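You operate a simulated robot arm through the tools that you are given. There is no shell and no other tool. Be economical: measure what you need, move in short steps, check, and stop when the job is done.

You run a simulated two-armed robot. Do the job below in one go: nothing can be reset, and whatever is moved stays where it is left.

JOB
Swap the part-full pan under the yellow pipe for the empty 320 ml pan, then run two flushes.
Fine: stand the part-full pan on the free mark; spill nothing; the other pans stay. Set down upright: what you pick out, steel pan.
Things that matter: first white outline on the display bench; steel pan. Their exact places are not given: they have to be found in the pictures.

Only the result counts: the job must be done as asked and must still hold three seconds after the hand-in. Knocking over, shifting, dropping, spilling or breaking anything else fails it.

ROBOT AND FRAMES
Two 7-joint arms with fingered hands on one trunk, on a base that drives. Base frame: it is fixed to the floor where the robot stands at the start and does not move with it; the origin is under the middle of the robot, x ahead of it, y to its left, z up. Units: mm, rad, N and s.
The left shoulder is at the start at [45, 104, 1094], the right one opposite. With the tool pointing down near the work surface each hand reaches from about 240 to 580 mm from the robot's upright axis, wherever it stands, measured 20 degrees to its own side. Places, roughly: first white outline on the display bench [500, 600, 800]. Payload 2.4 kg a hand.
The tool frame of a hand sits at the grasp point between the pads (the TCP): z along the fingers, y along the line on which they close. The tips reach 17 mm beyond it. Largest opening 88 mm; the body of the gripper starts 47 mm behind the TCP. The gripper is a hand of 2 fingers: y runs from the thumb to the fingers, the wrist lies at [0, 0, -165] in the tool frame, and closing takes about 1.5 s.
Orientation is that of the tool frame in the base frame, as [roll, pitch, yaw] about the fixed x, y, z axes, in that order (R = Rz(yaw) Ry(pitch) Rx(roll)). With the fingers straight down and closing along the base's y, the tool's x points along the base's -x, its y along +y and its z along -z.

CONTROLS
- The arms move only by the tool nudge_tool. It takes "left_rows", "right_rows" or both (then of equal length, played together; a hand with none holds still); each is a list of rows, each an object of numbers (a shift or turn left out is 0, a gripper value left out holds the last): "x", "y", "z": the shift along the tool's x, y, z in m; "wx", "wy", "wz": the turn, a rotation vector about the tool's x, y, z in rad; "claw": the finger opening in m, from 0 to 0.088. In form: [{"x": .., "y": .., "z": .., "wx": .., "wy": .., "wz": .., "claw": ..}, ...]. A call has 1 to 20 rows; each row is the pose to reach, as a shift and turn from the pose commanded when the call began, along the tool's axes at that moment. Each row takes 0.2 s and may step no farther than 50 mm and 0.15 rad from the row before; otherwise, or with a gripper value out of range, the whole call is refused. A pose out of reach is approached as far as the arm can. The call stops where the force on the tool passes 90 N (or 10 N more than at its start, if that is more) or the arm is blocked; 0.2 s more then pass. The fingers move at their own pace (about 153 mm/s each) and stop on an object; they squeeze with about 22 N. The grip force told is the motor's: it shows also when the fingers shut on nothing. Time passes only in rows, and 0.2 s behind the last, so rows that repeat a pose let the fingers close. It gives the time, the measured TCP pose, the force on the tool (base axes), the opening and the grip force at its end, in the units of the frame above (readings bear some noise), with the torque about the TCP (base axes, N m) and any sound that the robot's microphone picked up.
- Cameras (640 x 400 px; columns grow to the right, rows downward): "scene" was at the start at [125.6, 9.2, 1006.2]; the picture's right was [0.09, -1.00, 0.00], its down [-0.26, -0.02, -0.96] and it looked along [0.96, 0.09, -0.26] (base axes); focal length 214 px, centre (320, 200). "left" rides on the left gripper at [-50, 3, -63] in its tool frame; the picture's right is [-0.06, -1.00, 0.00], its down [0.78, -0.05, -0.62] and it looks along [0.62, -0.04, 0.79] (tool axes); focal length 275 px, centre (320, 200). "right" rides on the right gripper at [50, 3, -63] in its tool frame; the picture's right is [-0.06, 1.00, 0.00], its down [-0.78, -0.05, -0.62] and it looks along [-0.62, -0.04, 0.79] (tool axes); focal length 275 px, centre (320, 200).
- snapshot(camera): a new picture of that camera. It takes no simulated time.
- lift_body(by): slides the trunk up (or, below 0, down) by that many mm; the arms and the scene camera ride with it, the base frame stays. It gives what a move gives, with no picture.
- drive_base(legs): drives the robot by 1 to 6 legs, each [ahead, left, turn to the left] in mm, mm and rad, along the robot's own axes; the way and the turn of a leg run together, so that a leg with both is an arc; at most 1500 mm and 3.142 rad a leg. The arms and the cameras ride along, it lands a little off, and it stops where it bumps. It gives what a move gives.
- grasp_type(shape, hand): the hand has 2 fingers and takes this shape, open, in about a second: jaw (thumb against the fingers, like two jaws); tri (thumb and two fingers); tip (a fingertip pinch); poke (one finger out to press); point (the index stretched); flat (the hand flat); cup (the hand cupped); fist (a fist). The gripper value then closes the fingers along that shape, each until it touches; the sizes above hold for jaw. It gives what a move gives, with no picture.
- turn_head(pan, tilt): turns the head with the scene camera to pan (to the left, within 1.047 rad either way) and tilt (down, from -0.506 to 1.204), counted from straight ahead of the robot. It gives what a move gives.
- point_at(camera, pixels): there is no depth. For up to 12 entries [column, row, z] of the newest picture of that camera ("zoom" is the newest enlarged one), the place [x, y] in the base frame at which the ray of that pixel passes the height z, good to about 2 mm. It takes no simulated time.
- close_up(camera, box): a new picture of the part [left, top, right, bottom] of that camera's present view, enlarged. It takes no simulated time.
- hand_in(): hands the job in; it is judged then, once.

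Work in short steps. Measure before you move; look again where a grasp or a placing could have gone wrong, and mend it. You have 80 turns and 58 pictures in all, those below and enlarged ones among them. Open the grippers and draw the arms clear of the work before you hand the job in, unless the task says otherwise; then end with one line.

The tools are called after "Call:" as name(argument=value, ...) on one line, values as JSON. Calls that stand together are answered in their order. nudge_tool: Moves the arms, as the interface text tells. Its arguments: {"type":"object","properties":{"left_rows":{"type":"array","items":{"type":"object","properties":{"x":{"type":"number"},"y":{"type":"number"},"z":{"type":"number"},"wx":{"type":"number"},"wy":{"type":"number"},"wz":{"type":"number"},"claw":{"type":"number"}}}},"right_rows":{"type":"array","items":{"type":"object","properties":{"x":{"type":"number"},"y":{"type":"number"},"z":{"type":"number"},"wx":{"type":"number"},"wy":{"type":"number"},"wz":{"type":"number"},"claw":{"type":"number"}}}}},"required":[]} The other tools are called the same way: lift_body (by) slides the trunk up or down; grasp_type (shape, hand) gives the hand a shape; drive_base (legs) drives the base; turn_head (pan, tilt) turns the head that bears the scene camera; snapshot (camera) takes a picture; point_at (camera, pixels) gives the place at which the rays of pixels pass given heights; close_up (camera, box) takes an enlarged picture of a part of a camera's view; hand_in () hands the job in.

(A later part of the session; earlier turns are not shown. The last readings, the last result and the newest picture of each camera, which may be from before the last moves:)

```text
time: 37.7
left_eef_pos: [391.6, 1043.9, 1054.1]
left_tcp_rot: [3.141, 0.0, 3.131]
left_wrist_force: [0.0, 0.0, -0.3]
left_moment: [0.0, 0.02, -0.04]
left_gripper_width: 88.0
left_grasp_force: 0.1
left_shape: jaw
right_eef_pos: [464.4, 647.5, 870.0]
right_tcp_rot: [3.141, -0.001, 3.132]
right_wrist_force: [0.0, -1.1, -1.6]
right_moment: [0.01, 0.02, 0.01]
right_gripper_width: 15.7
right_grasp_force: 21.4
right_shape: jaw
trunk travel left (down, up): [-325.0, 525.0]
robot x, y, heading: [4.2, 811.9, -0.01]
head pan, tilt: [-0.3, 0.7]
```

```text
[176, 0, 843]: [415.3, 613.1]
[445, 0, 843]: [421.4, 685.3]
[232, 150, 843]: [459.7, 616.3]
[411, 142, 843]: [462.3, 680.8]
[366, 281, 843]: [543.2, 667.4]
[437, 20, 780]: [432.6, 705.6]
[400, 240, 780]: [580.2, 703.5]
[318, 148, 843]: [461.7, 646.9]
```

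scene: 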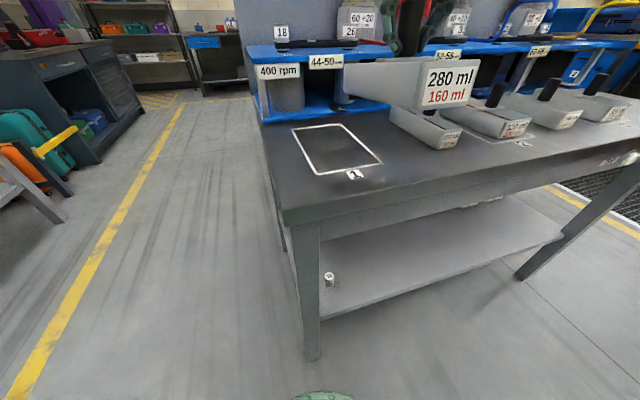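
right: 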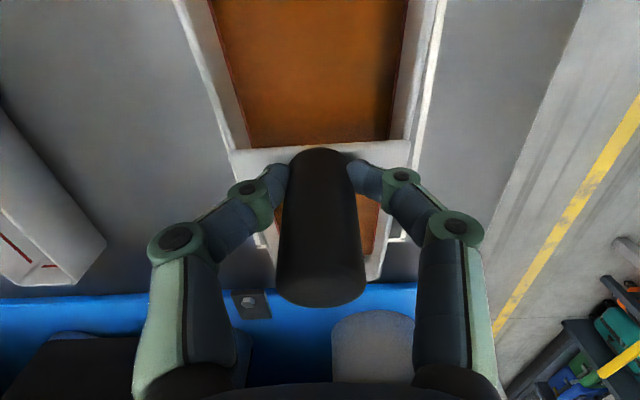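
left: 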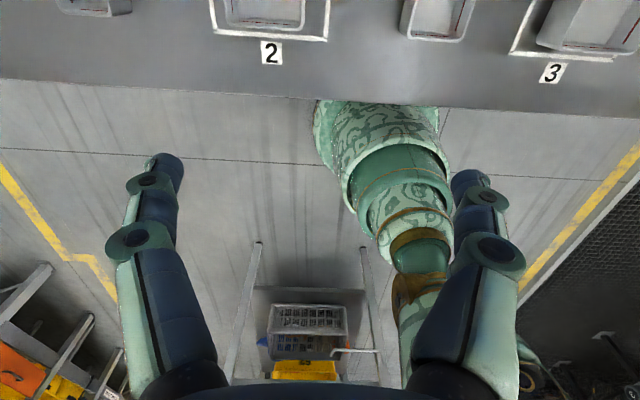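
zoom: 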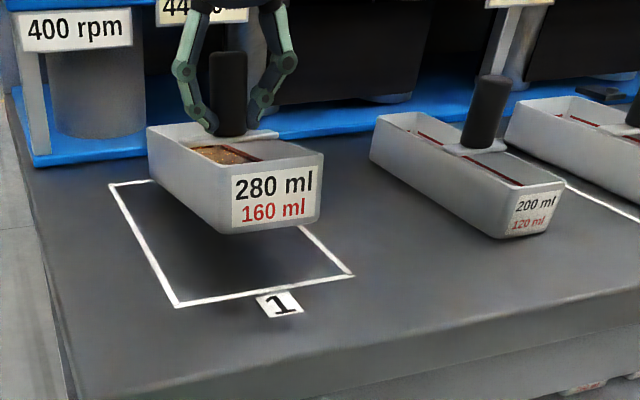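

The right picture (closer) gives pan centre y≈649 and x span ≈402–564, well inside the outline (389–580, 590–706). I lower it to contact.

Call:
nudge_tool(right_rows=[{"z": 0.008}, {"z": 0.015}, {"z": 0.021}, {"z": 0.025}, {"z": 0.027}, {"z": 0.028}, {"z": 0.028}])

Call:
close_up(camera="scene", box=[270, 80, 430, 190])

```text
time: 39.3
left_eef_pos: [390.9, 1043.6, 1054.0]
left_tcp_rot: [-3.141, 0.0, 3.132]
left_wrist_force: [0.7, -1.1, 0.8]
left_moment: [-0.01, -0.01, -0.05]
left_gripper_width: 88.0
left_grasp_force: 0.0
left_shape: jaw
right_eef_pos: [465.5, 649.2, 841.1]
right_tcp_rot: [-3.141, -0.003, 3.132]
right_wrist_force: [-0.4, -0.4, -0.8]
right_moment: [-0.03, -0.07, 0.01]
right_gripper_width: 15.5
right_grasp_force: 21.8
right_shape: jaw
trunk travel left (down, up): [-325.0, 525.0]
robot x, y, heading: [5.5, 809.1, -0.008]
head pan, tilt: [-0.3, 0.7]
```

```text
3.64 times, centred on (350, 135) of scene
```

zoom: 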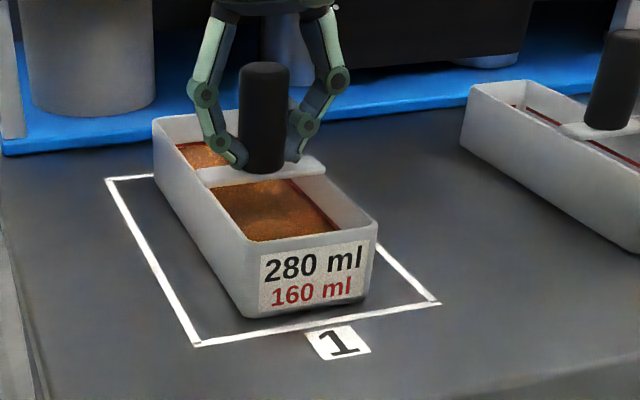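

Nearly touching (half the weight is off). I lower 2 mm more, then open and rise.

Call:
nudge_tool(right_rows=[{"z": 0.001}, {"z": 0.002}, {"z": 0.002}])

```text
time: 40.1
left_eef_pos: [390.8, 1044.0, 1053.1]
left_tcp_rot: [3.141, 0.0, 3.134]
left_wrist_force: [-0.3, 0.3, -0.2]
left_moment: [-0.01, 0.0, -0.01]
left_gripper_width: 87.7
left_grasp_force: 0.2
left_shape: jaw
right_eef_pos: [464.5, 649.4, 840.4]
right_tcp_rot: [-3.141, 0.0, 3.134]
right_wrist_force: [1.9, 0.3, 5.7]
right_moment: [-0.02, -0.03, 0.0]
right_gripper_width: 15.9
right_grasp_force: 22.4
right_shape: jaw
trunk travel left (down, up): [-325.0, 525.0]
robot x, y, heading: [2.8, 813.4, -0.011]
head pan, tilt: [-0.3, 0.7]
```

Contact (+5.7 N). I open and rise straight up, then look.

Call:
nudge_tool(right_rows=[{"z": -0.001, "claw": 0.03}, {"z": -0.001, "claw": 0.088}, {"z": -0.001}, {"z": -0.001}, {"z": -0.04}, {"z": -0.08}, {"z": -0.12}, {"z": -0.12, "x": 0.04}, {"z": -0.12, "x": 0.08}, {"z": -0.12, "x": 0.11}, {"z": -0.12, "x": 0.11}])

Call:
snapshot(camera="right")

```text
time: 42.5
left_eef_pos: [391.8, 1044.2, 1053.9]
left_tcp_rot: [3.141, 0.0, 3.133]
left_wrist_force: [0.0, -0.6, -0.8]
left_moment: [-0.03, 0.01, -0.01]
left_gripper_width: 87.8
left_grasp_force: 0.1
left_shape: jaw
right_eef_pos: [355.4, 648.2, 959.9]
right_tcp_rot: [3.141, 0.0, 3.133]
right_wrist_force: [-0.2, 0.0, 0.1]
right_moment: [-0.02, 0.0, -0.03]
right_gripper_width: 87.9
right_grasp_force: 0.1
right_shape: jaw
trunk travel left (down, up): [-325.0, 525.0]
robot x, y, heading: [-0.3, 811.0, -0.007]
head pan, tilt: [-0.3, 0.7]
```

```text
23 pictures are left
```

right: 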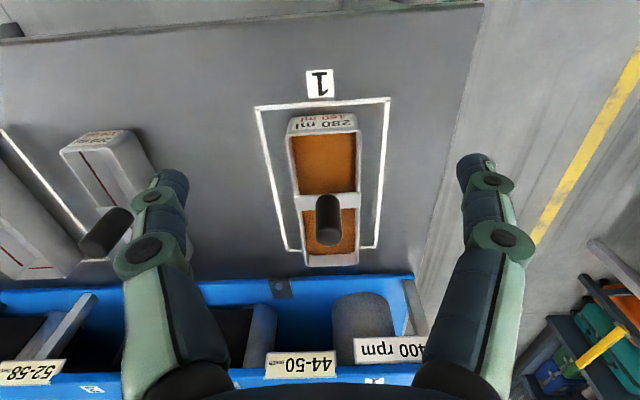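

The 280 ml pan stands upright, centred in outline 1. I calibrate: where the camera puts its bar/handle versus the TCP 464.5 at which I held it.

Call:
point_at(camera="right", pixels=[[297, 197, 815], [359, 192, 815], [300, 212, 815], [360, 208, 815], [328, 235, 863], [289, 134, 815], [357, 130, 815], [306, 265, 815], [357, 262, 815]])

Call:
drive_base(legs=[[0, -375, 0]])

Call:
snapshot(camera="right")

```text
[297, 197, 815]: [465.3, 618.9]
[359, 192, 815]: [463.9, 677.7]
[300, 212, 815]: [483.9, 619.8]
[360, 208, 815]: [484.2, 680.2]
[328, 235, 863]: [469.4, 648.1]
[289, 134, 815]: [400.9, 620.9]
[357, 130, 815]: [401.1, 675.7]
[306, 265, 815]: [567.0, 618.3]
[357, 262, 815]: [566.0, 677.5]
```

```text
time: 44.9
left_eef_pos: [387.3, 671.5, 1054.6]
left_tcp_rot: [3.14, 0.0, 3.136]
left_wrist_force: [0.0, -0.4, 0.1]
left_moment: [-0.02, 0.03, -0.01]
left_gripper_width: 88.0
left_grasp_force: 0.1
left_shape: jaw
right_eef_pos: [352.9, 274.8, 961.3]
right_tcp_rot: [-3.139, -0.001, 3.135]
right_wrist_force: [0.4, -0.4, 0.6]
right_moment: [0.0, 0.01, -0.01]
right_gripper_width: 87.8
right_grasp_force: 0.0
right_shape: jaw
trunk travel left (down, up): [-325.0, 525.0]
robot x, y, heading: [-1.2, 440.8, -0.007]
head pan, tilt: [-0.3, 0.7]
```

```text
22 pictures are left
```

right: 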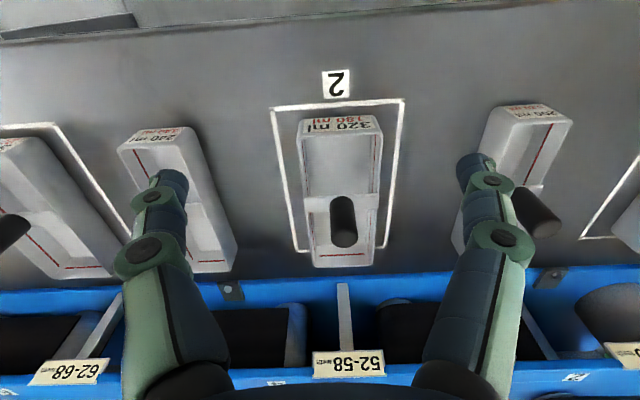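

Calibration: the good hold had TCP about 8–9 mm short of the camera's bar centre (474 vs 464.5). The hand is now over the 320 ml pan; I take a close-up and measure it.

Call:
close_up(camera="right", box=[260, 80, 420, 280])

Call:
point_at(camera="right", pixels=[[306, 197, 815], [381, 194, 815], [308, 213, 815], [380, 210, 815], [343, 235, 863], [298, 132, 815], [381, 128, 815], [315, 266, 815], [373, 264, 815], [343, 197, 815], [272, 107, 780], [403, 99, 780]])

```text
2.00 times, centred on (340, 180) of right
```

zoom: 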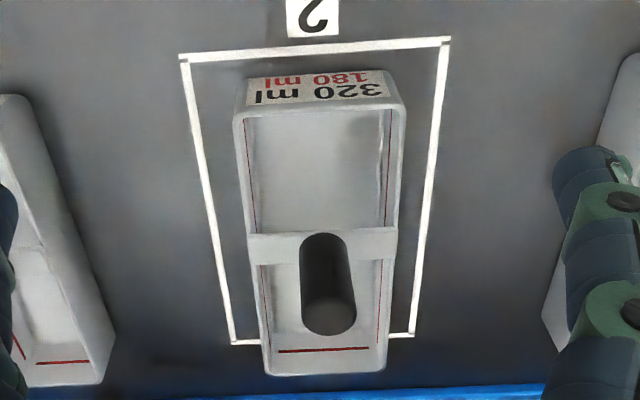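

```text
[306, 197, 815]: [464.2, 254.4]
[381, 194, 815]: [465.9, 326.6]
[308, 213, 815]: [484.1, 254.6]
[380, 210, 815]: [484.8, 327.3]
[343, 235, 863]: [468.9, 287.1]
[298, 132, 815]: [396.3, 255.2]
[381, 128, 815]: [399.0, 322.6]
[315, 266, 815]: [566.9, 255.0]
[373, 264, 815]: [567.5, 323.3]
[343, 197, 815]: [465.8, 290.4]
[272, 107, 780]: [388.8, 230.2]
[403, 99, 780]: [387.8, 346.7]
```

Same geometry: bar centre (474.6, 290), so grasp TCP (466, 290, 842). I go there, close in steps and read the width.

Call:
nudge_tool(right_rows=[{"x": -0.04, "y": 0.0155}, {"x": -0.08, "y": 0.0155}, {"x": -0.113, "y": 0.0155}, {"x": -0.113, "y": 0.0155}, {"x": -0.113, "y": 0.0155, "z": 0.04}, {"x": -0.113, "y": 0.0155, "z": 0.08}, {"x": -0.113, "y": 0.0155, "z": 0.119}, {"x": -0.113, "y": 0.0155, "z": 0.119, "claw": 0.05}, {"x": -0.113, "y": 0.0155, "z": 0.119, "claw": 0.035}, {"x": -0.113, "y": 0.0155, "z": 0.119, "claw": 0.03}, {"x": -0.113, "y": 0.0155, "z": 0.119, "claw": 0.03}])

Call:
snapshot(camera="right")

```text
time: 47.3
left_eef_pos: [388.4, 671.0, 1053.9]
left_tcp_rot: [-3.141, 0.0, 3.136]
left_wrist_force: [-0.7, 0.1, -0.7]
left_moment: [0.02, -0.03, -0.05]
left_gripper_width: 87.9
left_grasp_force: 0.0
left_shape: jaw
right_eef_pos: [466.6, 288.8, 840.1]
right_tcp_rot: [-3.14, -0.002, 3.134]
right_wrist_force: [-0.1, -0.1, 0.2]
right_moment: [0.01, 0.0, 0.0]
right_gripper_width: 37.6
right_grasp_force: 22.1
right_shape: jaw
trunk travel left (down, up): [-325.0, 525.0]
robot x, y, heading: [-1.3, 439.1, -0.009]
head pan, tilt: [-0.3, 0.7]
```

```text
20 pictures are left
```

right: 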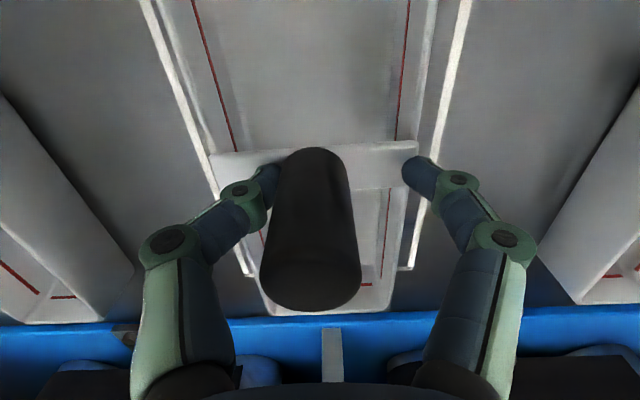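

The left (−y) finger touches the handle but the +y one is stuck at the rim (410,170): tips are too low for this pan. I open, rise 9 mm and close again.

Call:
nudge_tool(right_rows=[{"claw": 0.05}, {"claw": 0.07}, {"claw": 0.07}, {"z": -0.005}, {"z": -0.009}, {"z": -0.009, "claw": 0.05}, {"z": -0.009, "claw": 0.04}, {"z": -0.009, "claw": 0.03}, {"z": -0.009, "claw": 0.026}, {"z": -0.009}])

Call:
snapshot(camera="right")

```text
time: 49.5
left_eef_pos: [388.5, 671.3, 1053.1]
left_tcp_rot: [3.14, 0.0, 3.134]
left_wrist_force: [0.7, 1.2, -0.3]
left_moment: [0.01, 0.02, 0.01]
left_gripper_width: 87.8
left_grasp_force: 0.1
left_shape: jaw
right_eef_pos: [466.1, 289.7, 848.8]
right_tcp_rot: [3.141, -0.003, 3.135]
right_wrist_force: [0.4, 0.2, 0.1]
right_moment: [-0.02, 0.0, 0.01]
right_gripper_width: 26.6
right_grasp_force: 0.1
right_shape: jaw
trunk travel left (down, up): [-325.0, 525.0]
robot x, y, heading: [-0.0, 443.7, -0.007]
head pan, tilt: [-0.3, 0.7]
```

```text
19 pictures are left
```

right: 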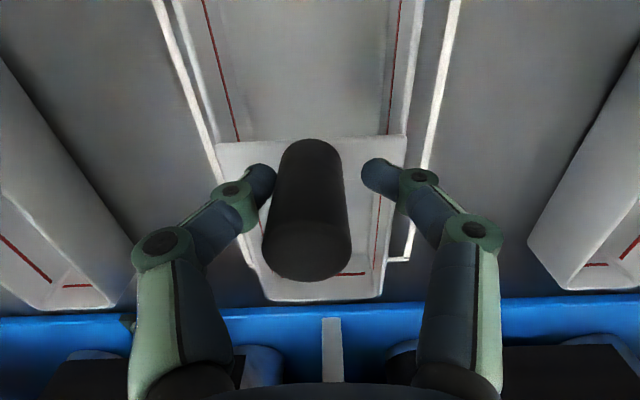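

Both fingers are now free of the rim, the handle 3–4 mm to the −y side. I centre by 3 mm and close.

Call:
nudge_tool(right_rows=[{"y": -0.003}, {"y": -0.003, "x": 0.001, "claw": 0.022}, {"y": -0.003, "x": 0.001, "claw": 0.018}, {"y": -0.003, "x": 0.001, "claw": 0.014}, {"y": -0.003, "x": 0.001, "claw": 0.0}, {"y": -0.003, "x": 0.001}, {"y": -0.003, "x": 0.001}, {"y": -0.003, "x": 0.001}])

Call:
snapshot(camera="right")

```text
time: 51.3
left_eef_pos: [387.6, 671.1, 1054.3]
left_tcp_rot: [3.141, 0.0, 3.134]
left_wrist_force: [1.0, 0.8, -0.1]
left_moment: [0.02, 0.0, 0.0]
left_gripper_width: 87.7
left_grasp_force: 0.1
left_shape: jaw
right_eef_pos: [464.4, 286.7, 849.7]
right_tcp_rot: [3.141, -0.002, 3.135]
right_wrist_force: [-0.2, 0.2, 0.8]
right_moment: [0.01, -0.01, -0.01]
right_gripper_width: 4.6
right_grasp_force: 22.4
right_shape: jaw
trunk travel left (down, up): [-325.0, 525.0]
robot x, y, heading: [2.5, 438.9, -0.007]
head pan, tilt: [-0.3, 0.7]
```

```text
18 pictures are left
```

right: 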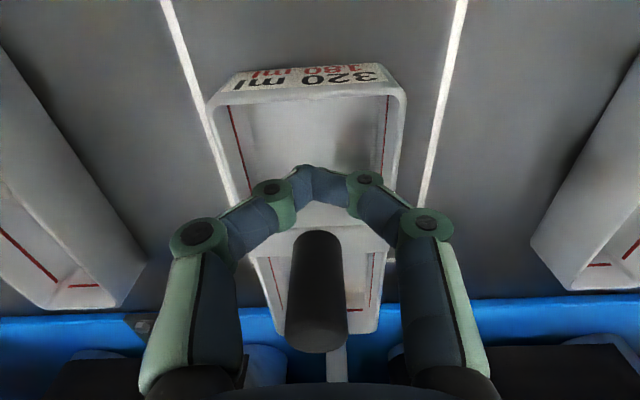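

This time the handle was squeezed away from the robot, so the right offset lies between: about 5 mm short of camera bar centre. I open, rise, back off and re-measure.

Call:
nudge_tool(right_rows=[{"claw": 0.03}, {"claw": 0.088}, {"z": 0}, {"z": 0}, {"z": -0.04}, {"z": -0.08}, {"z": -0.11, "x": 0.03}, {"z": -0.11, "x": 0.065}, {"z": -0.11, "x": 0.065}])

Call:
snapshot(camera="right")

```text
time: 53.3
left_eef_pos: [387.7, 671.8, 1053.2]
left_tcp_rot: [3.141, 0.0, 3.135]
left_wrist_force: [-0.4, 0.1, 0.1]
left_moment: [0.01, 0.01, 0.0]
left_gripper_width: 88.0
left_grasp_force: 0.1
left_shape: jaw
right_eef_pos: [399.7, 286.3, 961.6]
right_tcp_rot: [3.142, -0.002, 3.135]
right_wrist_force: [0.2, -0.9, 0.3]
right_moment: [0.04, -0.03, -0.01]
right_gripper_width: 87.9
right_grasp_force: 0.0
right_shape: jaw
trunk travel left (down, up): [-325.0, 525.0]
robot x, y, heading: [-0.3, 436.6, -0.004]
head pan, tilt: [-0.3, 0.7]
```

```text
17 pictures are left
```

right: 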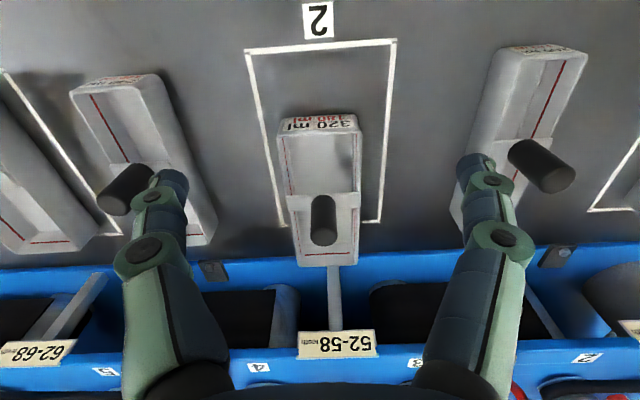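

The 320 ml pan slid back toward the shelf but is upright and clear of other things. I measure it in a close-up.

Call:
close_up(camera="right", box=[260, 100, 400, 280])

Call:
point_at(camera="right", pixels=[[289, 197, 815], [360, 192, 815], [291, 211, 815], [360, 207, 815], [323, 234, 863], [281, 133, 815], [357, 129, 815], [299, 266, 815], [356, 264, 815], [323, 195, 815], [300, 257, 780]])

```text
2.22 times, centred on (330, 190) of right
```

zoom: 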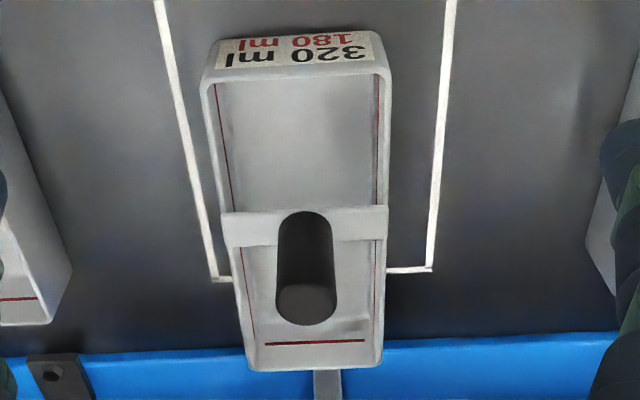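

```text
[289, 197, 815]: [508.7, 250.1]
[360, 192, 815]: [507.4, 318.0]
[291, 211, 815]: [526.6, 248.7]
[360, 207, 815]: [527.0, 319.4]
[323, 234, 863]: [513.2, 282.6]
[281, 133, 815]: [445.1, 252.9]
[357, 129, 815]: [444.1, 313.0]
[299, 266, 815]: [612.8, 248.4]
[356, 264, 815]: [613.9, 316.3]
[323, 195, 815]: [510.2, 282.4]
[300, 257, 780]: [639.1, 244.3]
```

Bar centre now camera-x 517.5, y 283. I go to TCP (512, 283, 847) and close to ~26 mm first to look.

Call:
nudge_tool(right_rows=[{"x": -0.04, "y": -0.0026}, {"x": -0.08, "y": -0.0026}, {"x": -0.1123, "y": -0.0026}, {"x": -0.1123, "y": -0.0026}, {"x": -0.1123, "y": -0.0026, "z": 0.04}, {"x": -0.1123, "y": -0.0026, "z": 0.08}, {"x": -0.1123, "y": -0.0026, "z": 0.1146}, {"x": -0.1123, "y": -0.0026, "z": 0.1146}, {"x": -0.1123, "y": -0.0026, "z": 0.1146, "claw": 0.04}, {"x": -0.1123, "y": -0.0026, "z": 0.1146, "claw": 0.026}, {"x": -0.1123, "y": -0.0026, "z": 0.1146, "claw": 0.026}])

Call:
snapshot(camera="right")

```text
time: 55.7
left_eef_pos: [388.6, 670.5, 1053.6]
left_tcp_rot: [-3.141, -0.001, 3.135]
left_wrist_force: [-0.3, -0.1, -0.2]
left_moment: [0.01, -0.03, -0.04]
left_gripper_width: 87.9
left_grasp_force: 0.0
left_shape: jaw
right_eef_pos: [514.2, 283.9, 846.2]
right_tcp_rot: [-3.141, -0.002, 3.134]
right_wrist_force: [-0.1, -1.2, -0.1]
right_moment: [0.01, 0.02, 0.01]
right_gripper_width: 26.4
right_grasp_force: 0.0
right_shape: jaw
trunk travel left (down, up): [-325.0, 525.0]
robot x, y, heading: [2.8, 442.0, -0.007]
head pan, tilt: [-0.3, 0.7]
```

```text
15 pictures are left
```

right: 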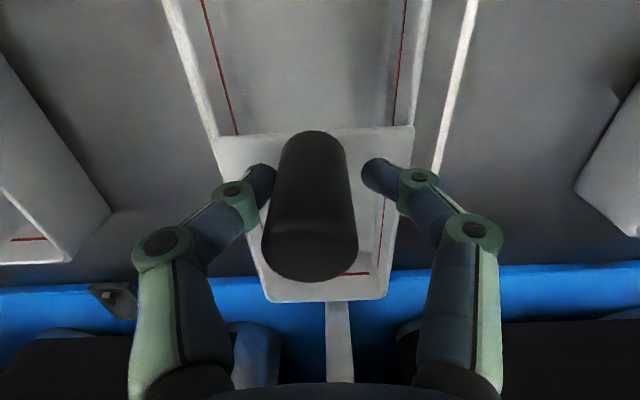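

Relative position now matches the earlier stable hold (handle foot row 131 at this height). I shift 2 mm to −y and close in steps.

Call:
nudge_tool(right_rows=[{"y": -0.002}, {"y": -0.002, "claw": 0.022}, {"y": -0.002, "claw": 0.02}, {"y": -0.002, "claw": 0.018}, {"y": -0.002, "claw": 0.016}, {"y": -0.002, "claw": 0.012}, {"y": -0.002, "claw": 0.008}, {"y": -0.002, "claw": 0.0}, {"y": -0.002}, {"y": -0.002}])

```text
time: 57.9
left_eef_pos: [388.4, 670.4, 1055.2]
left_tcp_rot: [-3.141, -0.001, 3.134]
left_wrist_force: [0.6, 0.5, -0.4]
left_moment: [0.0, -0.02, 0.02]
left_gripper_width: 87.7
left_grasp_force: 0.0
left_shape: jaw
right_eef_pos: [513.2, 282.8, 845.5]
right_tcp_rot: [-3.141, -0.002, 3.134]
right_wrist_force: [-0.1, 0.6, 0.3]
right_moment: [0.01, 0.01, -0.02]
right_gripper_width: 16.2
right_grasp_force: 22.3
right_shape: jaw
trunk travel left (down, up): [-325.0, 525.0]
robot x, y, heading: [2.0, 435.4, -0.006]
head pan, tilt: [-0.3, 0.7]
```

Held at 16.2 mm. I lift 10 mm, pull back from the shelf, then rise to ~z 955 and retract to x ~350.

Call:
nudge_tool(right_rows=[{"z": -0.003}, {"z": -0.008}, {"z": -0.014}, {"z": -0.016, "x": 0.008}, {"z": -0.016, "x": 0.022}, {"z": -0.016, "x": 0.038}, {"z": -0.018, "x": 0.055}, {"z": -0.03, "x": 0.07}, {"z": -0.047, "x": 0.082}, {"z": -0.064, "x": 0.095}, {"z": -0.08, "x": 0.11}, {"z": -0.095, "x": 0.125}, {"z": -0.105, "x": 0.14}, {"z": -0.11, "x": 0.152}, {"z": -0.11, "x": 0.16}, {"z": -0.11, "x": 0.162}, {"z": -0.11, "x": 0.162}])

Call:
snapshot(camera="right")

```text
time: 61.5
left_eef_pos: [388.4, 670.7, 1053.8]
left_tcp_rot: [3.141, 0.0, 3.133]
left_wrist_force: [0.3, 0.0, 0.7]
left_moment: [0.0, 0.03, -0.02]
left_gripper_width: 87.7
left_grasp_force: 0.1
left_shape: jaw
right_eef_pos: [350.6, 282.8, 954.9]
right_tcp_rot: [3.14, -0.001, 3.134]
right_wrist_force: [-0.3, 0.0, -1.3]
right_moment: [0.02, 0.03, 0.02]
right_gripper_width: 15.9
right_grasp_force: 22.0
right_shape: jaw
trunk travel left (down, up): [-325.0, 525.0]
robot x, y, heading: [2.3, 442.0, -0.006]
head pan, tilt: [-0.3, 0.7]
```

```text
14 pictures are left
```

right: 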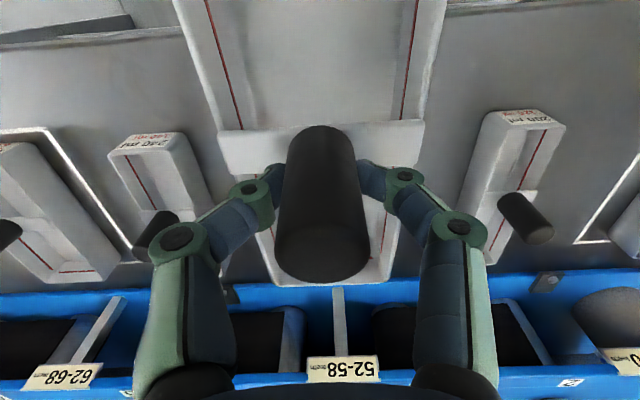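

Held level. I drive right 475 mm (with a tiny heading correction) to bring it to the yellow-pipe station.

Call:
drive_base(legs=[[0, -476, 0.006]])

Call:
turn_head(pan=-0.45, tilt=0.4)

Call:
snapshot(camera="scene")

```text
time: 64.3
left_eef_pos: [385.1, 203.1, 1054.4]
left_tcp_rot: [-3.141, 0.0, -3.134]
left_wrist_force: [-1.1, -0.7, 1.1]
left_moment: [0.01, 0.0, 0.0]
left_gripper_width: 87.9
left_grasp_force: 0.0
left_shape: jaw
right_eef_pos: [353.4, -186.8, 956.9]
right_tcp_rot: [-3.14, -0.002, -3.136]
right_wrist_force: [0.3, 0.1, -1.7]
right_moment: [-0.02, -0.02, 0.02]
right_gripper_width: 16.7
right_grasp_force: 22.0
right_shape: jaw
trunk travel left (down, up): [-325.0, 525.0]
robot x, y, heading: [0.3, -31.3, 0.008]
head pan, tilt: [-0.3, 0.7]
```

```text
time: 65.1
left_eef_pos: [385.2, 203.9, 1054.6]
left_tcp_rot: [-3.14, -0.001, -3.134]
left_wrist_force: [-0.3, 0.0, 0.2]
left_moment: [-0.02, -0.01, -0.04]
left_gripper_width: 87.5
left_grasp_force: 0.0
left_shape: jaw
right_eef_pos: [352.2, -186.0, 956.3]
right_tcp_rot: [-3.141, -0.002, -3.135]
right_wrist_force: [0.5, 0.3, -1.6]
right_moment: [0.02, 0.0, -0.05]
right_gripper_width: 16.0
right_grasp_force: 21.4
right_shape: jaw
trunk travel left (down, up): [-325.0, 525.0]
robot x, y, heading: [-1.4, -31.6, 0.007]
head pan, tilt: [-0.45, 0.4]
```

```text
13 pictures are left
```

scene: 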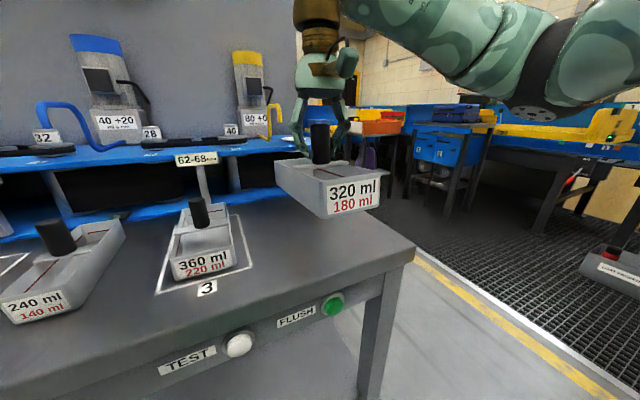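

The 320 ml pan hangs level at x 352. I first lower to z ~885 (to stay below the yellow outlet), then go forward to TCP (472,-191).

Call:
nudge_tool(right_rows=[{"z": 0.015}, {"z": 0.033}, {"z": 0.052}, {"z": 0.067}, {"z": 0.072}, {"z": 0.072, "x": -0.012, "y": -0.003}, {"z": 0.072, "x": -0.03, "y": -0.0057}, {"z": 0.072, "x": -0.05, "y": -0.0057}, {"z": 0.072, "x": -0.07, "y": -0.0057}, {"z": 0.072, "x": -0.09, "y": -0.0057}, {"z": 0.072, "x": -0.108, "y": -0.0057}, {"z": 0.072, "x": -0.1195, "y": -0.0057}, {"z": 0.072, "x": -0.1195, "y": -0.0057}])

Call:
snapshot(camera="right")

Call:
close_up(camera="scene", box=[160, 70, 400, 270])

```text
time: 67.9
left_eef_pos: [385.5, 203.3, 1053.5]
left_tcp_rot: [-3.14, -0.001, -3.133]
left_wrist_force: [-0.8, -0.1, 1.3]
left_moment: [0.01, 0.0, 0.0]
left_gripper_width: 87.9
left_grasp_force: 0.0
left_shape: jaw
right_eef_pos: [472.4, -191.5, 882.1]
right_tcp_rot: [3.14, -0.002, -3.135]
right_wrist_force: [-0.3, 0.1, -2.2]
right_moment: [0.02, 0.03, 0.02]
right_gripper_width: 16.1
right_grasp_force: 22.0
right_shape: jaw
trunk travel left (down, up): [-325.0, 525.0]
robot x, y, heading: [4.4, -35.6, 0.006]
head pan, tilt: [-0.45, 0.4]
```

```text
12 pictures are left
```

right: 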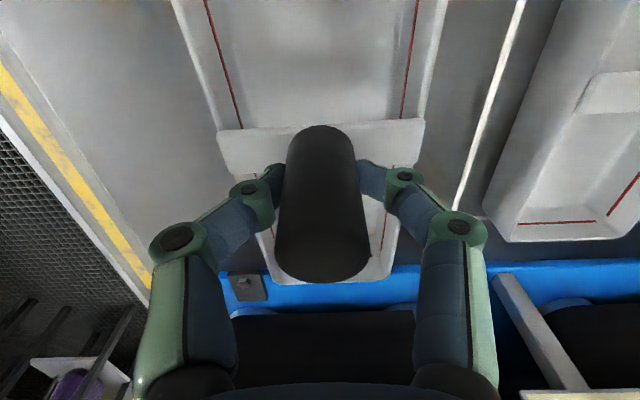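

```text
2.00 times, centred on (280, 170) of scene
```

zoom: 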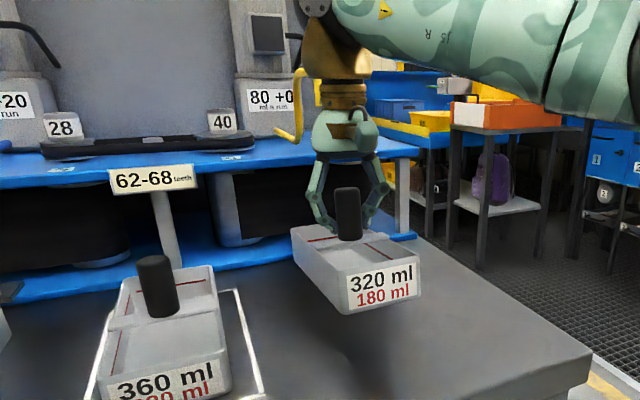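

The pan is over the station (bar centre ≈ (472,-191)), pipe is behind the wrist. I lower it 36 mm to contact.

Call:
nudge_tool(right_rows=[{"z": 0.01}, {"z": 0.019}, {"z": 0.026}, {"z": 0.031}, {"z": 0.034}, {"z": 0.0355}, {"z": 0.0355}])

Call:
nudge_tool(right_rows=[{"z": 0.0015}, {"z": 0.0015}])

```text
time: 69.5
left_eef_pos: [384.2, 204.3, 1054.9]
left_tcp_rot: [3.141, 0.0, -3.134]
left_wrist_force: [0.0, 0.5, 0.2]
left_moment: [-0.01, 0.0, -0.02]
left_gripper_width: 87.8
left_grasp_force: 0.0
left_shape: jaw
right_eef_pos: [471.8, -190.4, 848.0]
right_tcp_rot: [3.141, -0.001, -3.134]
right_wrist_force: [0.0, -0.4, -1.0]
right_moment: [-0.03, 0.0, -0.02]
right_gripper_width: 16.1
right_grasp_force: 22.1
right_shape: jaw
trunk travel left (down, up): [-325.0, 525.0]
robot x, y, heading: [0.5, -31.6, 0.012]
head pan, tilt: [-0.45, 0.4]
```

```text
time: 70.1
left_eef_pos: [384.5, 204.8, 1054.1]
left_tcp_rot: [-3.141, -0.001, -3.135]
left_wrist_force: [0.9, 1.0, -0.9]
left_moment: [-0.01, 0.03, 0.0]
left_gripper_width: 87.9
left_grasp_force: 0.0
left_shape: jaw
right_eef_pos: [471.8, -189.8, 846.6]
right_tcp_rot: [-3.141, -0.002, -3.135]
right_wrist_force: [0.3, 0.9, -1.8]
right_moment: [0.0, 0.0, 0.01]
right_gripper_width: 16.1
right_grasp_force: 21.5
right_shape: jaw
trunk travel left (down, up): [-325.0, 525.0]
robot x, y, heading: [-1.0, -32.8, 0.009]
head pan, tilt: [-0.45, 0.4]
```

Still carrying the weight (-1.8 N); I lower 2 mm more.

Call:
nudge_tool(right_rows=[{"z": 0.001}, {"z": 0.0018}, {"z": 0.0018}])

```text
time: 70.9
left_eef_pos: [384.8, 203.2, 1053.9]
left_tcp_rot: [-3.141, 0.0, -3.134]
left_wrist_force: [0.0, 0.4, -0.3]
left_moment: [0.0, -0.01, -0.01]
left_gripper_width: 87.8
left_grasp_force: 0.1
left_shape: jaw
right_eef_pos: [473.0, -191.4, 846.8]
right_tcp_rot: [3.141, -0.002, -3.134]
right_wrist_force: [-0.9, 1.0, -1.2]
right_moment: [0.02, -0.01, 0.02]
right_gripper_width: 16.4
right_grasp_force: 22.1
right_shape: jaw
trunk travel left (down, up): [-325.0, 525.0]
robot x, y, heading: [0.0, -30.1, 0.011]
head pan, tilt: [-0.45, 0.4]
```

Force is still about the weight; one more 2 mm.

Call:
nudge_tool(right_rows=[{"z": 0.001}, {"z": 0.002}, {"z": 0.002}])

```text
time: 71.7
left_eef_pos: [383.7, 205.3, 1054.5]
left_tcp_rot: [-3.141, 0.001, -3.133]
left_wrist_force: [0.4, -0.3, -0.2]
left_moment: [-0.01, 0.0, 0.01]
left_gripper_width: 87.8
left_grasp_force: 0.2
left_shape: jaw
right_eef_pos: [472.9, -191.0, 843.8]
right_tcp_rot: [3.141, -0.001, -3.135]
right_wrist_force: [0.3, -1.6, 7.7]
right_moment: [0.01, -0.04, 0.0]
right_gripper_width: 16.2
right_grasp_force: 22.2
right_shape: jaw
trunk travel left (down, up): [-325.0, 525.0]
robot x, y, heading: [0.2, -32.2, 0.009]
head pan, tilt: [-0.45, 0.4]
```

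Contact (+7.7 N). I open, rise only as needed to clear the handle, retreat back low of the pipe, and look.

Call:
nudge_tool(right_rows=[{"z": -0.0015, "claw": 0.03}, {"z": -0.0015, "claw": 0.088}, {"z": -0.0015}, {"z": -0.0015}, {"z": -0.03}, {"z": -0.055}, {"z": -0.06, "x": 0.03}, {"z": -0.075, "x": 0.07}, {"z": -0.1, "x": 0.11}, {"z": -0.117, "x": 0.12}, {"z": -0.117, "x": 0.12}])

Call:
snapshot(camera="right")

Call:
snapshot(camera="scene")

```text
time: 74.1
left_eef_pos: [384.7, 203.0, 1053.4]
left_tcp_rot: [3.14, -0.001, -3.135]
left_wrist_force: [0.5, -0.1, -1.0]
left_moment: [0.05, 0.0, 0.0]
left_gripper_width: 88.1
left_grasp_force: 0.0
left_shape: jaw
right_eef_pos: [351.5, -191.4, 960.2]
right_tcp_rot: [3.141, -0.002, -3.134]
right_wrist_force: [0.2, -0.6, 0.8]
right_moment: [-0.01, -0.01, 0.07]
right_gripper_width: 88.1
right_grasp_force: 0.1
right_shape: jaw
trunk travel left (down, up): [-325.0, 525.0]
robot x, y, heading: [5.0, -33.9, 0.01]
head pan, tilt: [-0.45, 0.4]
```

```text
10 pictures are left
```

right: 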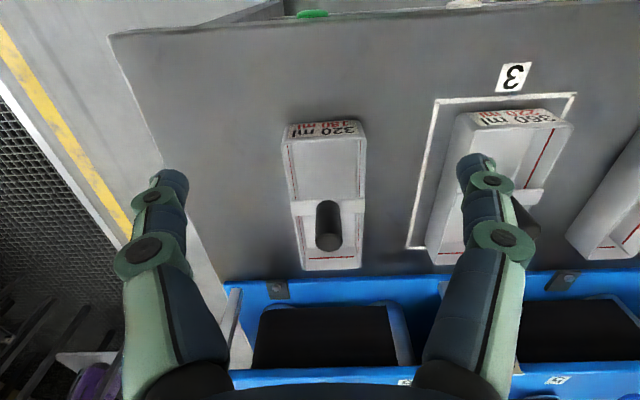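

```text
9 pictures are left
```

scene: 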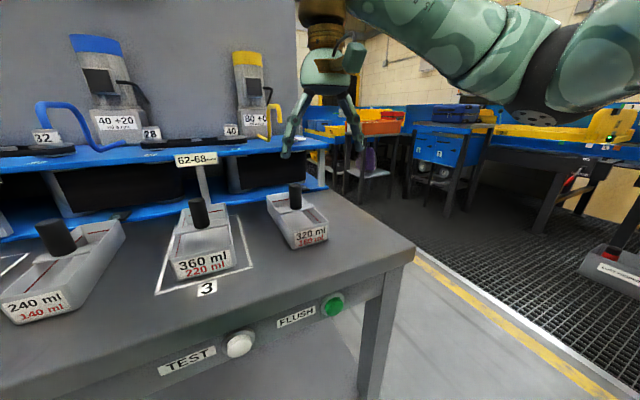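

The 320 ml pan stands upright at the station. I check its position against the old one (rim 400–567, y -191) and locate the FLUSH button at (332,305).

Call:
point_at(camera="right", pixels=[[283, 140, 815], [366, 135, 815], [304, 269, 815], [361, 267, 815], [291, 202, 815], [363, 198, 815], [313, 13, 700], [313, 13, 720]])

Call:
point_at(camera="scene", pixels=[[332, 305, 720], [332, 305, 710], [332, 305, 700], [239, 344, 710], [411, 258, 760], [280, 124, 960], [413, 243, 780]])

Call:
close_up(camera="scene", box=[200, 240, 420, 390])

```text
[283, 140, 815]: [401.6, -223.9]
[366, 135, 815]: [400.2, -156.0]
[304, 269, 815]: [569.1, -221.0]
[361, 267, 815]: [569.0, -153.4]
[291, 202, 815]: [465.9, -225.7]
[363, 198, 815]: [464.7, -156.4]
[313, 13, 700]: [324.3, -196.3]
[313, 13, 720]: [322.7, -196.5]
```

```text
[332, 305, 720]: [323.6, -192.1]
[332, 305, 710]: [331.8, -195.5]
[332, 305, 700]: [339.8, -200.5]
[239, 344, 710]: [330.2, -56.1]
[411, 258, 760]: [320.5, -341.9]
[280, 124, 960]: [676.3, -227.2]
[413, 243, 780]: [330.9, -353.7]
```

```text
2.67 times, centred on (310, 315) of scene
```

zoom: 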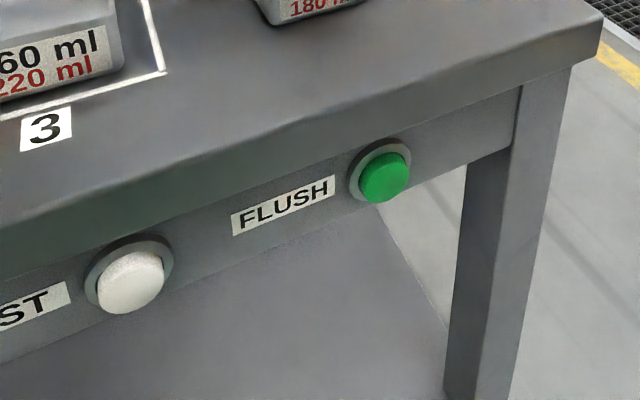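

The pan matches the old place (rim 400–569, y −190). The FLUSH button cap is at about (322,−194,719) facing the robot; I drive back 250 mm, lower the trunk 150 mm and close the fingers to press horizontally.

Call:
drive_base(legs=[[-250, 0, -0.009]])

Call:
lift_body(by=-150)

Call:
nudge_tool(right_rows=[{"claw": 0.0, "wy": -0.14}, {"wy": -0.28}, {"wy": -0.42}, {"wy": -0.56}, {"wy": -0.7}, {"wy": -0.84}, {"wy": -0.98}, {"wy": -1.12}, {"wy": -1.26}, {"wy": -1.4}, {"wy": -1.54}, {"wy": -1.57}, {"wy": -1.57}])

```text
time: 75.9
left_eef_pos: [142.9, 198.5, 1054.3]
left_tcp_rot: [3.141, -0.002, 3.137]
left_wrist_force: [0.3, -0.8, -0.2]
left_moment: [0.03, 0.01, 0.02]
left_gripper_width: 88.0
left_grasp_force: 0.0
left_shape: jaw
right_eef_pos: [105.8, -195.5, 959.4]
right_tcp_rot: [3.141, -0.003, 3.139]
right_wrist_force: [0.8, -0.2, 0.6]
right_moment: [0.0, 0.01, -0.04]
right_gripper_width: 87.6
right_grasp_force: 0.1
right_shape: jaw
trunk travel left (down, up): [-325.0, 525.0]
robot x, y, heading: [-245.9, -31.5, 0.001]
head pan, tilt: [-0.45, 0.4]
```

```text
time: 77.7
left_eef_pos: [143.1, 200.0, 904.2]
left_tcp_rot: [3.141, 0.0, 3.14]
left_wrist_force: [-0.2, -0.3, -0.3]
left_moment: [-0.02, 0.01, -0.02]
left_gripper_width: 87.9
left_grasp_force: 0.0
left_shape: jaw
right_eef_pos: [106.3, -195.8, 809.8]
right_tcp_rot: [-3.142, 0.001, 3.139]
right_wrist_force: [-0.7, 0.1, -0.1]
right_moment: [0.0, 0.03, 0.0]
right_gripper_width: 87.8
right_grasp_force: 0.1
right_shape: jaw
trunk travel left (down, up): [-175.0, 675.0]
robot x, y, heading: [-244.2, -36.2, -0.004]
head pan, tilt: [-0.45, 0.4]
```

```text
time: 80.5
left_eef_pos: [143.2, 198.9, 904.2]
left_tcp_rot: [-3.141, 0.0, 3.138]
left_wrist_force: [-0.1, -0.4, 1.0]
left_moment: [0.03, -0.01, 0.02]
left_gripper_width: 88.0
left_grasp_force: 0.1
left_shape: jaw
right_eef_pos: [203.3, -223.7, 936.5]
right_tcp_rot: [3.101, 1.413, 3.102]
right_wrist_force: [0.4, -0.2, 0.5]
right_moment: [0.01, 0.01, -0.01]
right_gripper_width: 0.1
right_grasp_force: 21.8
right_shape: jaw
right hand out of reach, approached as far as the arm can: row 3, 4, 5, 6, 7, 8, 9, 10, 11, 12, 13
trunk travel left (down, up): [-175.0, 675.0]
robot x, y, heading: [-240.4, -35.6, -0.002]
head pan, tilt: [-0.45, 0.4]
```

The arm swung up since that spot is too near the body; the commanded pose is (106,−196,810) pointing ahead. I move the command forward and down toward (240,−194,725).

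Call:
nudge_tool(right_rows=[{"z": 0.04}, {"z": 0.08}, {"z": 0.11, "x": 0.02}, {"z": 0.13, "x": 0.05}, {"z": 0.13, "x": 0.085}, {"z": 0.13, "x": 0.085}, {"z": 0.13, "x": 0.085}, {"z": 0.13, "x": 0.085}])

Call:
turn_head(pan=-0.3, tilt=0.3)

Call:
snapshot(camera="scene")

```text
time: 82.3
left_eef_pos: [143.2, 199.3, 903.7]
left_tcp_rot: [3.141, 0.0, 3.138]
left_wrist_force: [-0.2, 0.3, 0.0]
left_moment: [-0.05, 0.01, 0.02]
left_gripper_width: 88.0
left_grasp_force: 0.0
left_shape: jaw
right_eef_pos: [302.3, -246.2, 922.2]
right_tcp_rot: [3.05, 1.401, 3.068]
right_wrist_force: [-0.2, -0.4, 0.2]
right_moment: [0.05, 0.02, 0.02]
right_gripper_width: 0.1
right_grasp_force: 22.1
right_shape: jaw
right hand out of reach, approached as far as the arm can: row 1, 2, 3, 4, 5, 6, 7, 8
trunk travel left (down, up): [-175.0, 675.0]
robot x, y, heading: [-241.0, -39.0, -0.007]
head pan, tilt: [-0.45, 0.4]
```

```text
time: 83.0
left_eef_pos: [143.7, 199.2, 903.1]
left_tcp_rot: [3.141, -0.001, 3.138]
left_wrist_force: [-0.3, -0.9, 0.0]
left_moment: [0.01, -0.02, 0.03]
left_gripper_width: 88.0
left_grasp_force: 0.0
left_shape: jaw
right_eef_pos: [303.0, -245.9, 924.0]
right_tcp_rot: [3.049, 1.4, 3.069]
right_wrist_force: [-0.7, -0.2, 0.2]
right_moment: [0.01, -0.01, 0.03]
right_gripper_width: 0.0
right_grasp_force: 21.6
right_shape: jaw
trunk travel left (down, up): [-175.0, 675.0]
robot x, y, heading: [-243.8, -30.9, -0.007]
head pan, tilt: [-0.3, 0.3]
```

```text
7 pictures are left
```

scene: 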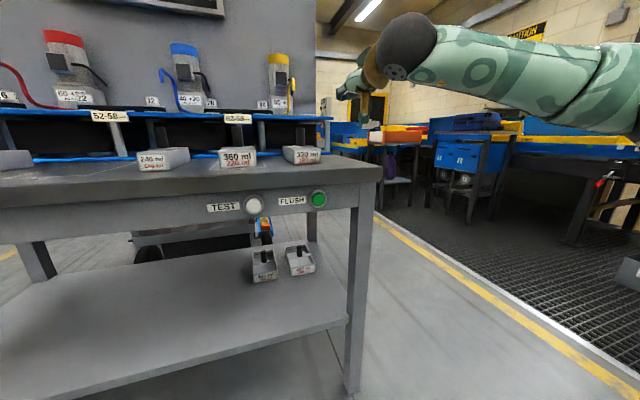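

The arm only points ahead near shoulder height (hand z 923 vs shoulder ~944), so I back off 100 mm and lower the trunk 170 mm more to bring it to the button's height.

Call:
drive_base(legs=[[-100, 0, 0.005]])

Call:
lift_body(by=-170)

Call:
nudge_tool(right_rows=[{"z": 0.0}, {"z": 0.04}, {"z": 0.08}, {"z": 0.08, "x": -0.05}, {"z": 0.08, "x": -0.1}, {"z": 0.08, "x": -0.14}, {"z": 0.08, "x": -0.16}, {"z": 0.08, "x": -0.16}])

```text
time: 84.1
left_eef_pos: [44.4, 201.9, 903.7]
left_tcp_rot: [3.14, -0.001, -3.138]
left_wrist_force: [-0.1, 0.5, 0.6]
left_moment: [0.01, 0.02, 0.0]
left_gripper_width: 88.4
left_grasp_force: 0.1
left_shape: jaw
right_eef_pos: [205.9, -242.4, 923.3]
right_tcp_rot: [3.05, 1.403, 3.076]
right_wrist_force: [0.0, -0.6, 0.1]
right_moment: [0.03, 0.02, -0.01]
right_gripper_width: 0.0
right_grasp_force: 22.5
right_shape: jaw
trunk travel left (down, up): [-175.0, 675.0]
robot x, y, heading: [-343.6, -35.6, 0.003]
head pan, tilt: [-0.3, 0.3]
```

```text
time: 86.0
left_eef_pos: [43.4, 201.4, 733.9]
left_tcp_rot: [-3.141, 0.001, -3.138]
left_wrist_force: [-0.4, 0.3, 0.1]
left_moment: [-0.01, 0.0, -0.04]
left_gripper_width: 87.8
left_grasp_force: 0.0
left_shape: jaw
right_eef_pos: [206.6, -242.3, 753.4]
right_tcp_rot: [3.051, 1.4, 3.075]
right_wrist_force: [-0.8, 0.6, 0.4]
right_moment: [0.0, -0.04, 0.0]
right_gripper_width: 0.0
right_grasp_force: 22.1
right_shape: jaw
trunk travel left (down, up): [-5.0, 845.0]
robot x, y, heading: [-338.0, -38.9, 0.003]
head pan, tilt: [-0.3, 0.3]
```

```text
time: 87.8
left_eef_pos: [43.5, 202.0, 733.4]
left_tcp_rot: [3.142, -0.002, -3.139]
left_wrist_force: [0.0, 0.4, 0.6]
left_moment: [0.01, -0.04, 0.01]
left_gripper_width: 87.7
left_grasp_force: 0.1
left_shape: jaw
right_eef_pos: [312.5, -239.8, 896.0]
right_tcp_rot: [3.053, 1.401, 3.077]
right_wrist_force: [0.5, 0.1, 0.7]
right_moment: [0.03, 0.01, 0.0]
right_gripper_width: 0.0
right_grasp_force: 21.7
right_shape: jaw
right hand out of reach, approached as far as the arm can: row 3
trunk travel left (down, up): [-5.0, 845.0]
robot x, y, heading: [-343.0, -32.7, 0.003]
head pan, tilt: [-0.3, 0.3]
```

The arm reaches well from here. I retreat a bit, then bring the closed fingertips down to about (255..280,−194,725) in front of the button.

Call:
nudge_tool(right_rows=[{"z": -0.035}, {"z": -0.06, "y": 0.01}, {"z": -0.06, "y": 0.02, "x": 0.04}, {"z": -0.05, "y": 0.03, "x": 0.085}, {"z": -0.04, "y": 0.044, "x": 0.13}, {"z": -0.03, "y": 0.044, "x": 0.1745}, {"z": -0.03, "y": 0.044, "x": 0.1745}, {"z": -0.03, "y": 0.044, "x": 0.1745}])

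```text
time: 89.6
left_eef_pos: [43.8, 202.5, 733.6]
left_tcp_rot: [3.142, 0.0, -3.139]
left_wrist_force: [0.2, -0.3, -0.6]
left_moment: [-0.01, -0.02, 0.03]
left_gripper_width: 87.8
left_grasp_force: 0.1
left_shape: jaw
right_eef_pos: [250.6, -200.4, 773.3]
right_tcp_rot: [3.049, 1.401, 3.075]
right_wrist_force: [-0.3, 0.0, 0.0]
right_moment: [0.04, 0.01, 0.01]
right_gripper_width: 0.3
right_grasp_force: 22.1
right_shape: jaw
right hand out of reach, approached as far as the arm can: row 6, 7, 8
trunk travel left (down, up): [-5.0, 845.0]
robot x, y, heading: [-340.7, -33.6, 0.004]
head pan, tilt: [-0.3, 0.3]
```

Pointing almost level is limited to shoulder height, so I tilt the fingers ~40° down (wy +0.5) while moving to TCP about (265,−194,735).

Call:
nudge_tool(right_rows=[{"wy": 0.13}, {"wy": 0.26}, {"wy": 0.39}, {"wy": 0.5}, {"wy": 0.5, "x": 0.015, "y": 0.0055, "z": 0.01}, {"wy": 0.5, "x": 0.035, "y": 0.0055, "z": 0.02}, {"wy": 0.5, "x": 0.035, "y": 0.0055, "z": 0.02}, {"wy": 0.5, "x": 0.035, "y": 0.0055, "z": 0.02}])

Call:
turn_head(pan=-0.25, tilt=0.05)

Call:
snapshot(camera="scene")

```text
time: 91.4
left_eef_pos: [44.4, 202.1, 734.0]
left_tcp_rot: [-3.141, 0.001, -3.137]
left_wrist_force: [0.4, -0.6, -0.1]
left_moment: [-0.01, 0.01, 0.02]
left_gripper_width: 87.9
left_grasp_force: 0.1
left_shape: jaw
right_eef_pos: [263.2, -190.3, 736.8]
right_tcp_rot: [3.119, 0.899, -3.136]
right_wrist_force: [0.0, 0.2, 0.0]
right_moment: [-0.03, 0.01, 0.01]
right_gripper_width: 0.0
right_grasp_force: 21.9
right_shape: jaw
trunk travel left (down, up): [-5.0, 845.0]
robot x, y, heading: [-343.7, -33.2, 0.0]
head pan, tilt: [-0.3, 0.3]
```

```text
time: 92.2
left_eef_pos: [43.6, 202.1, 733.8]
left_tcp_rot: [-3.141, -0.001, -3.137]
left_wrist_force: [0.5, -0.5, -0.4]
left_moment: [-0.02, -0.02, 0.0]
left_gripper_width: 88.3
left_grasp_force: 0.1
left_shape: jaw
right_eef_pos: [263.9, -191.0, 737.1]
right_tcp_rot: [3.117, 0.9, -3.136]
right_wrist_force: [0.4, 0.1, -0.2]
right_moment: [0.0, -0.03, -0.02]
right_gripper_width: 0.0
right_grasp_force: 22.2
right_shape: jaw
trunk travel left (down, up): [-5.0, 845.0]
robot x, y, heading: [-342.3, -36.0, 0.007]
head pan, tilt: [-0.25, 0.051]
```

```text
6 pictures are left
```

scene: 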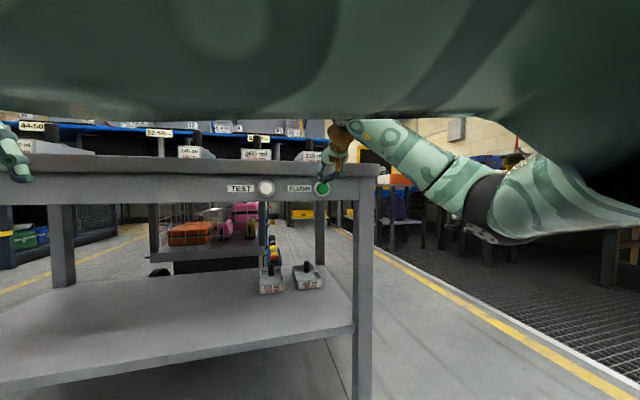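

The button shows at (322,188), fingertips just above-right of it. I check the heights with the tool in this view and a close-up.

Call:
point_at(camera="scene", pixels=[[322, 155, 780], [322, 188, 690], [322, 188, 695], [322, 188, 700], [322, 188, 705], [322, 188, 710], [322, 188, 720], [325, 178, 720], [325, 178, 730]])

Call:
close_up(camera="scene", box=[260, 110, 400, 220])

```text
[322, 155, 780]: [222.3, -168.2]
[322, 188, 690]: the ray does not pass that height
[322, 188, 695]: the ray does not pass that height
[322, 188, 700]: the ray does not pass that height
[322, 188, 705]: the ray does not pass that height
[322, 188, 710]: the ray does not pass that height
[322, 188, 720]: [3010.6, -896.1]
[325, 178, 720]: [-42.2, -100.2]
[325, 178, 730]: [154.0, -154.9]
```

```text
3.64 times, centred on (330, 165) of scene
```

zoom: 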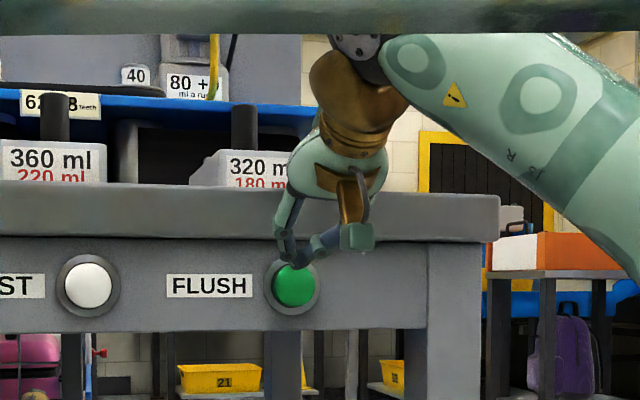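

Button centre works out at about (322,−197,716); tips now at (277,−191,726). I line up to (300,−197,716) and advance gently along +x to nominal 325.

Call:
nudge_tool(right_rows=[{"x": -0.006, "y": -0.006, "z": 0.0245}, {"x": -0.006, "y": -0.006, "z": 0.0245}, {"x": -0.0122, "y": -0.006, "z": 0.0323}, {"x": -0.0165, "y": -0.006, "z": 0.038}, {"x": -0.0195, "y": -0.006, "z": 0.0417}, {"x": -0.0215, "y": -0.006, "z": 0.0441}, {"x": -0.0215, "y": -0.006, "z": 0.0441}])

```text
time: 93.8
left_eef_pos: [42.2, 202.2, 734.3]
left_tcp_rot: [3.141, 0.0, -3.138]
left_wrist_force: [-0.1, -0.9, 0.5]
left_moment: [0.01, 0.01, 0.01]
left_gripper_width: 87.6
left_grasp_force: 0.1
left_shape: jaw
right_eef_pos: [309.1, -195.5, 726.0]
right_tcp_rot: [3.117, 0.902, -3.138]
right_wrist_force: [-4.0, -0.2, -1.1]
right_moment: [-0.03, 0.04, 0.02]
right_gripper_width: 0.0
right_grasp_force: 22.3
right_shape: jaw
trunk travel left (down, up): [-5.0, 845.0]
robot x, y, heading: [-343.7, -36.9, 0.004]
head pan, tilt: [-0.25, 0.051]
heard: click
```

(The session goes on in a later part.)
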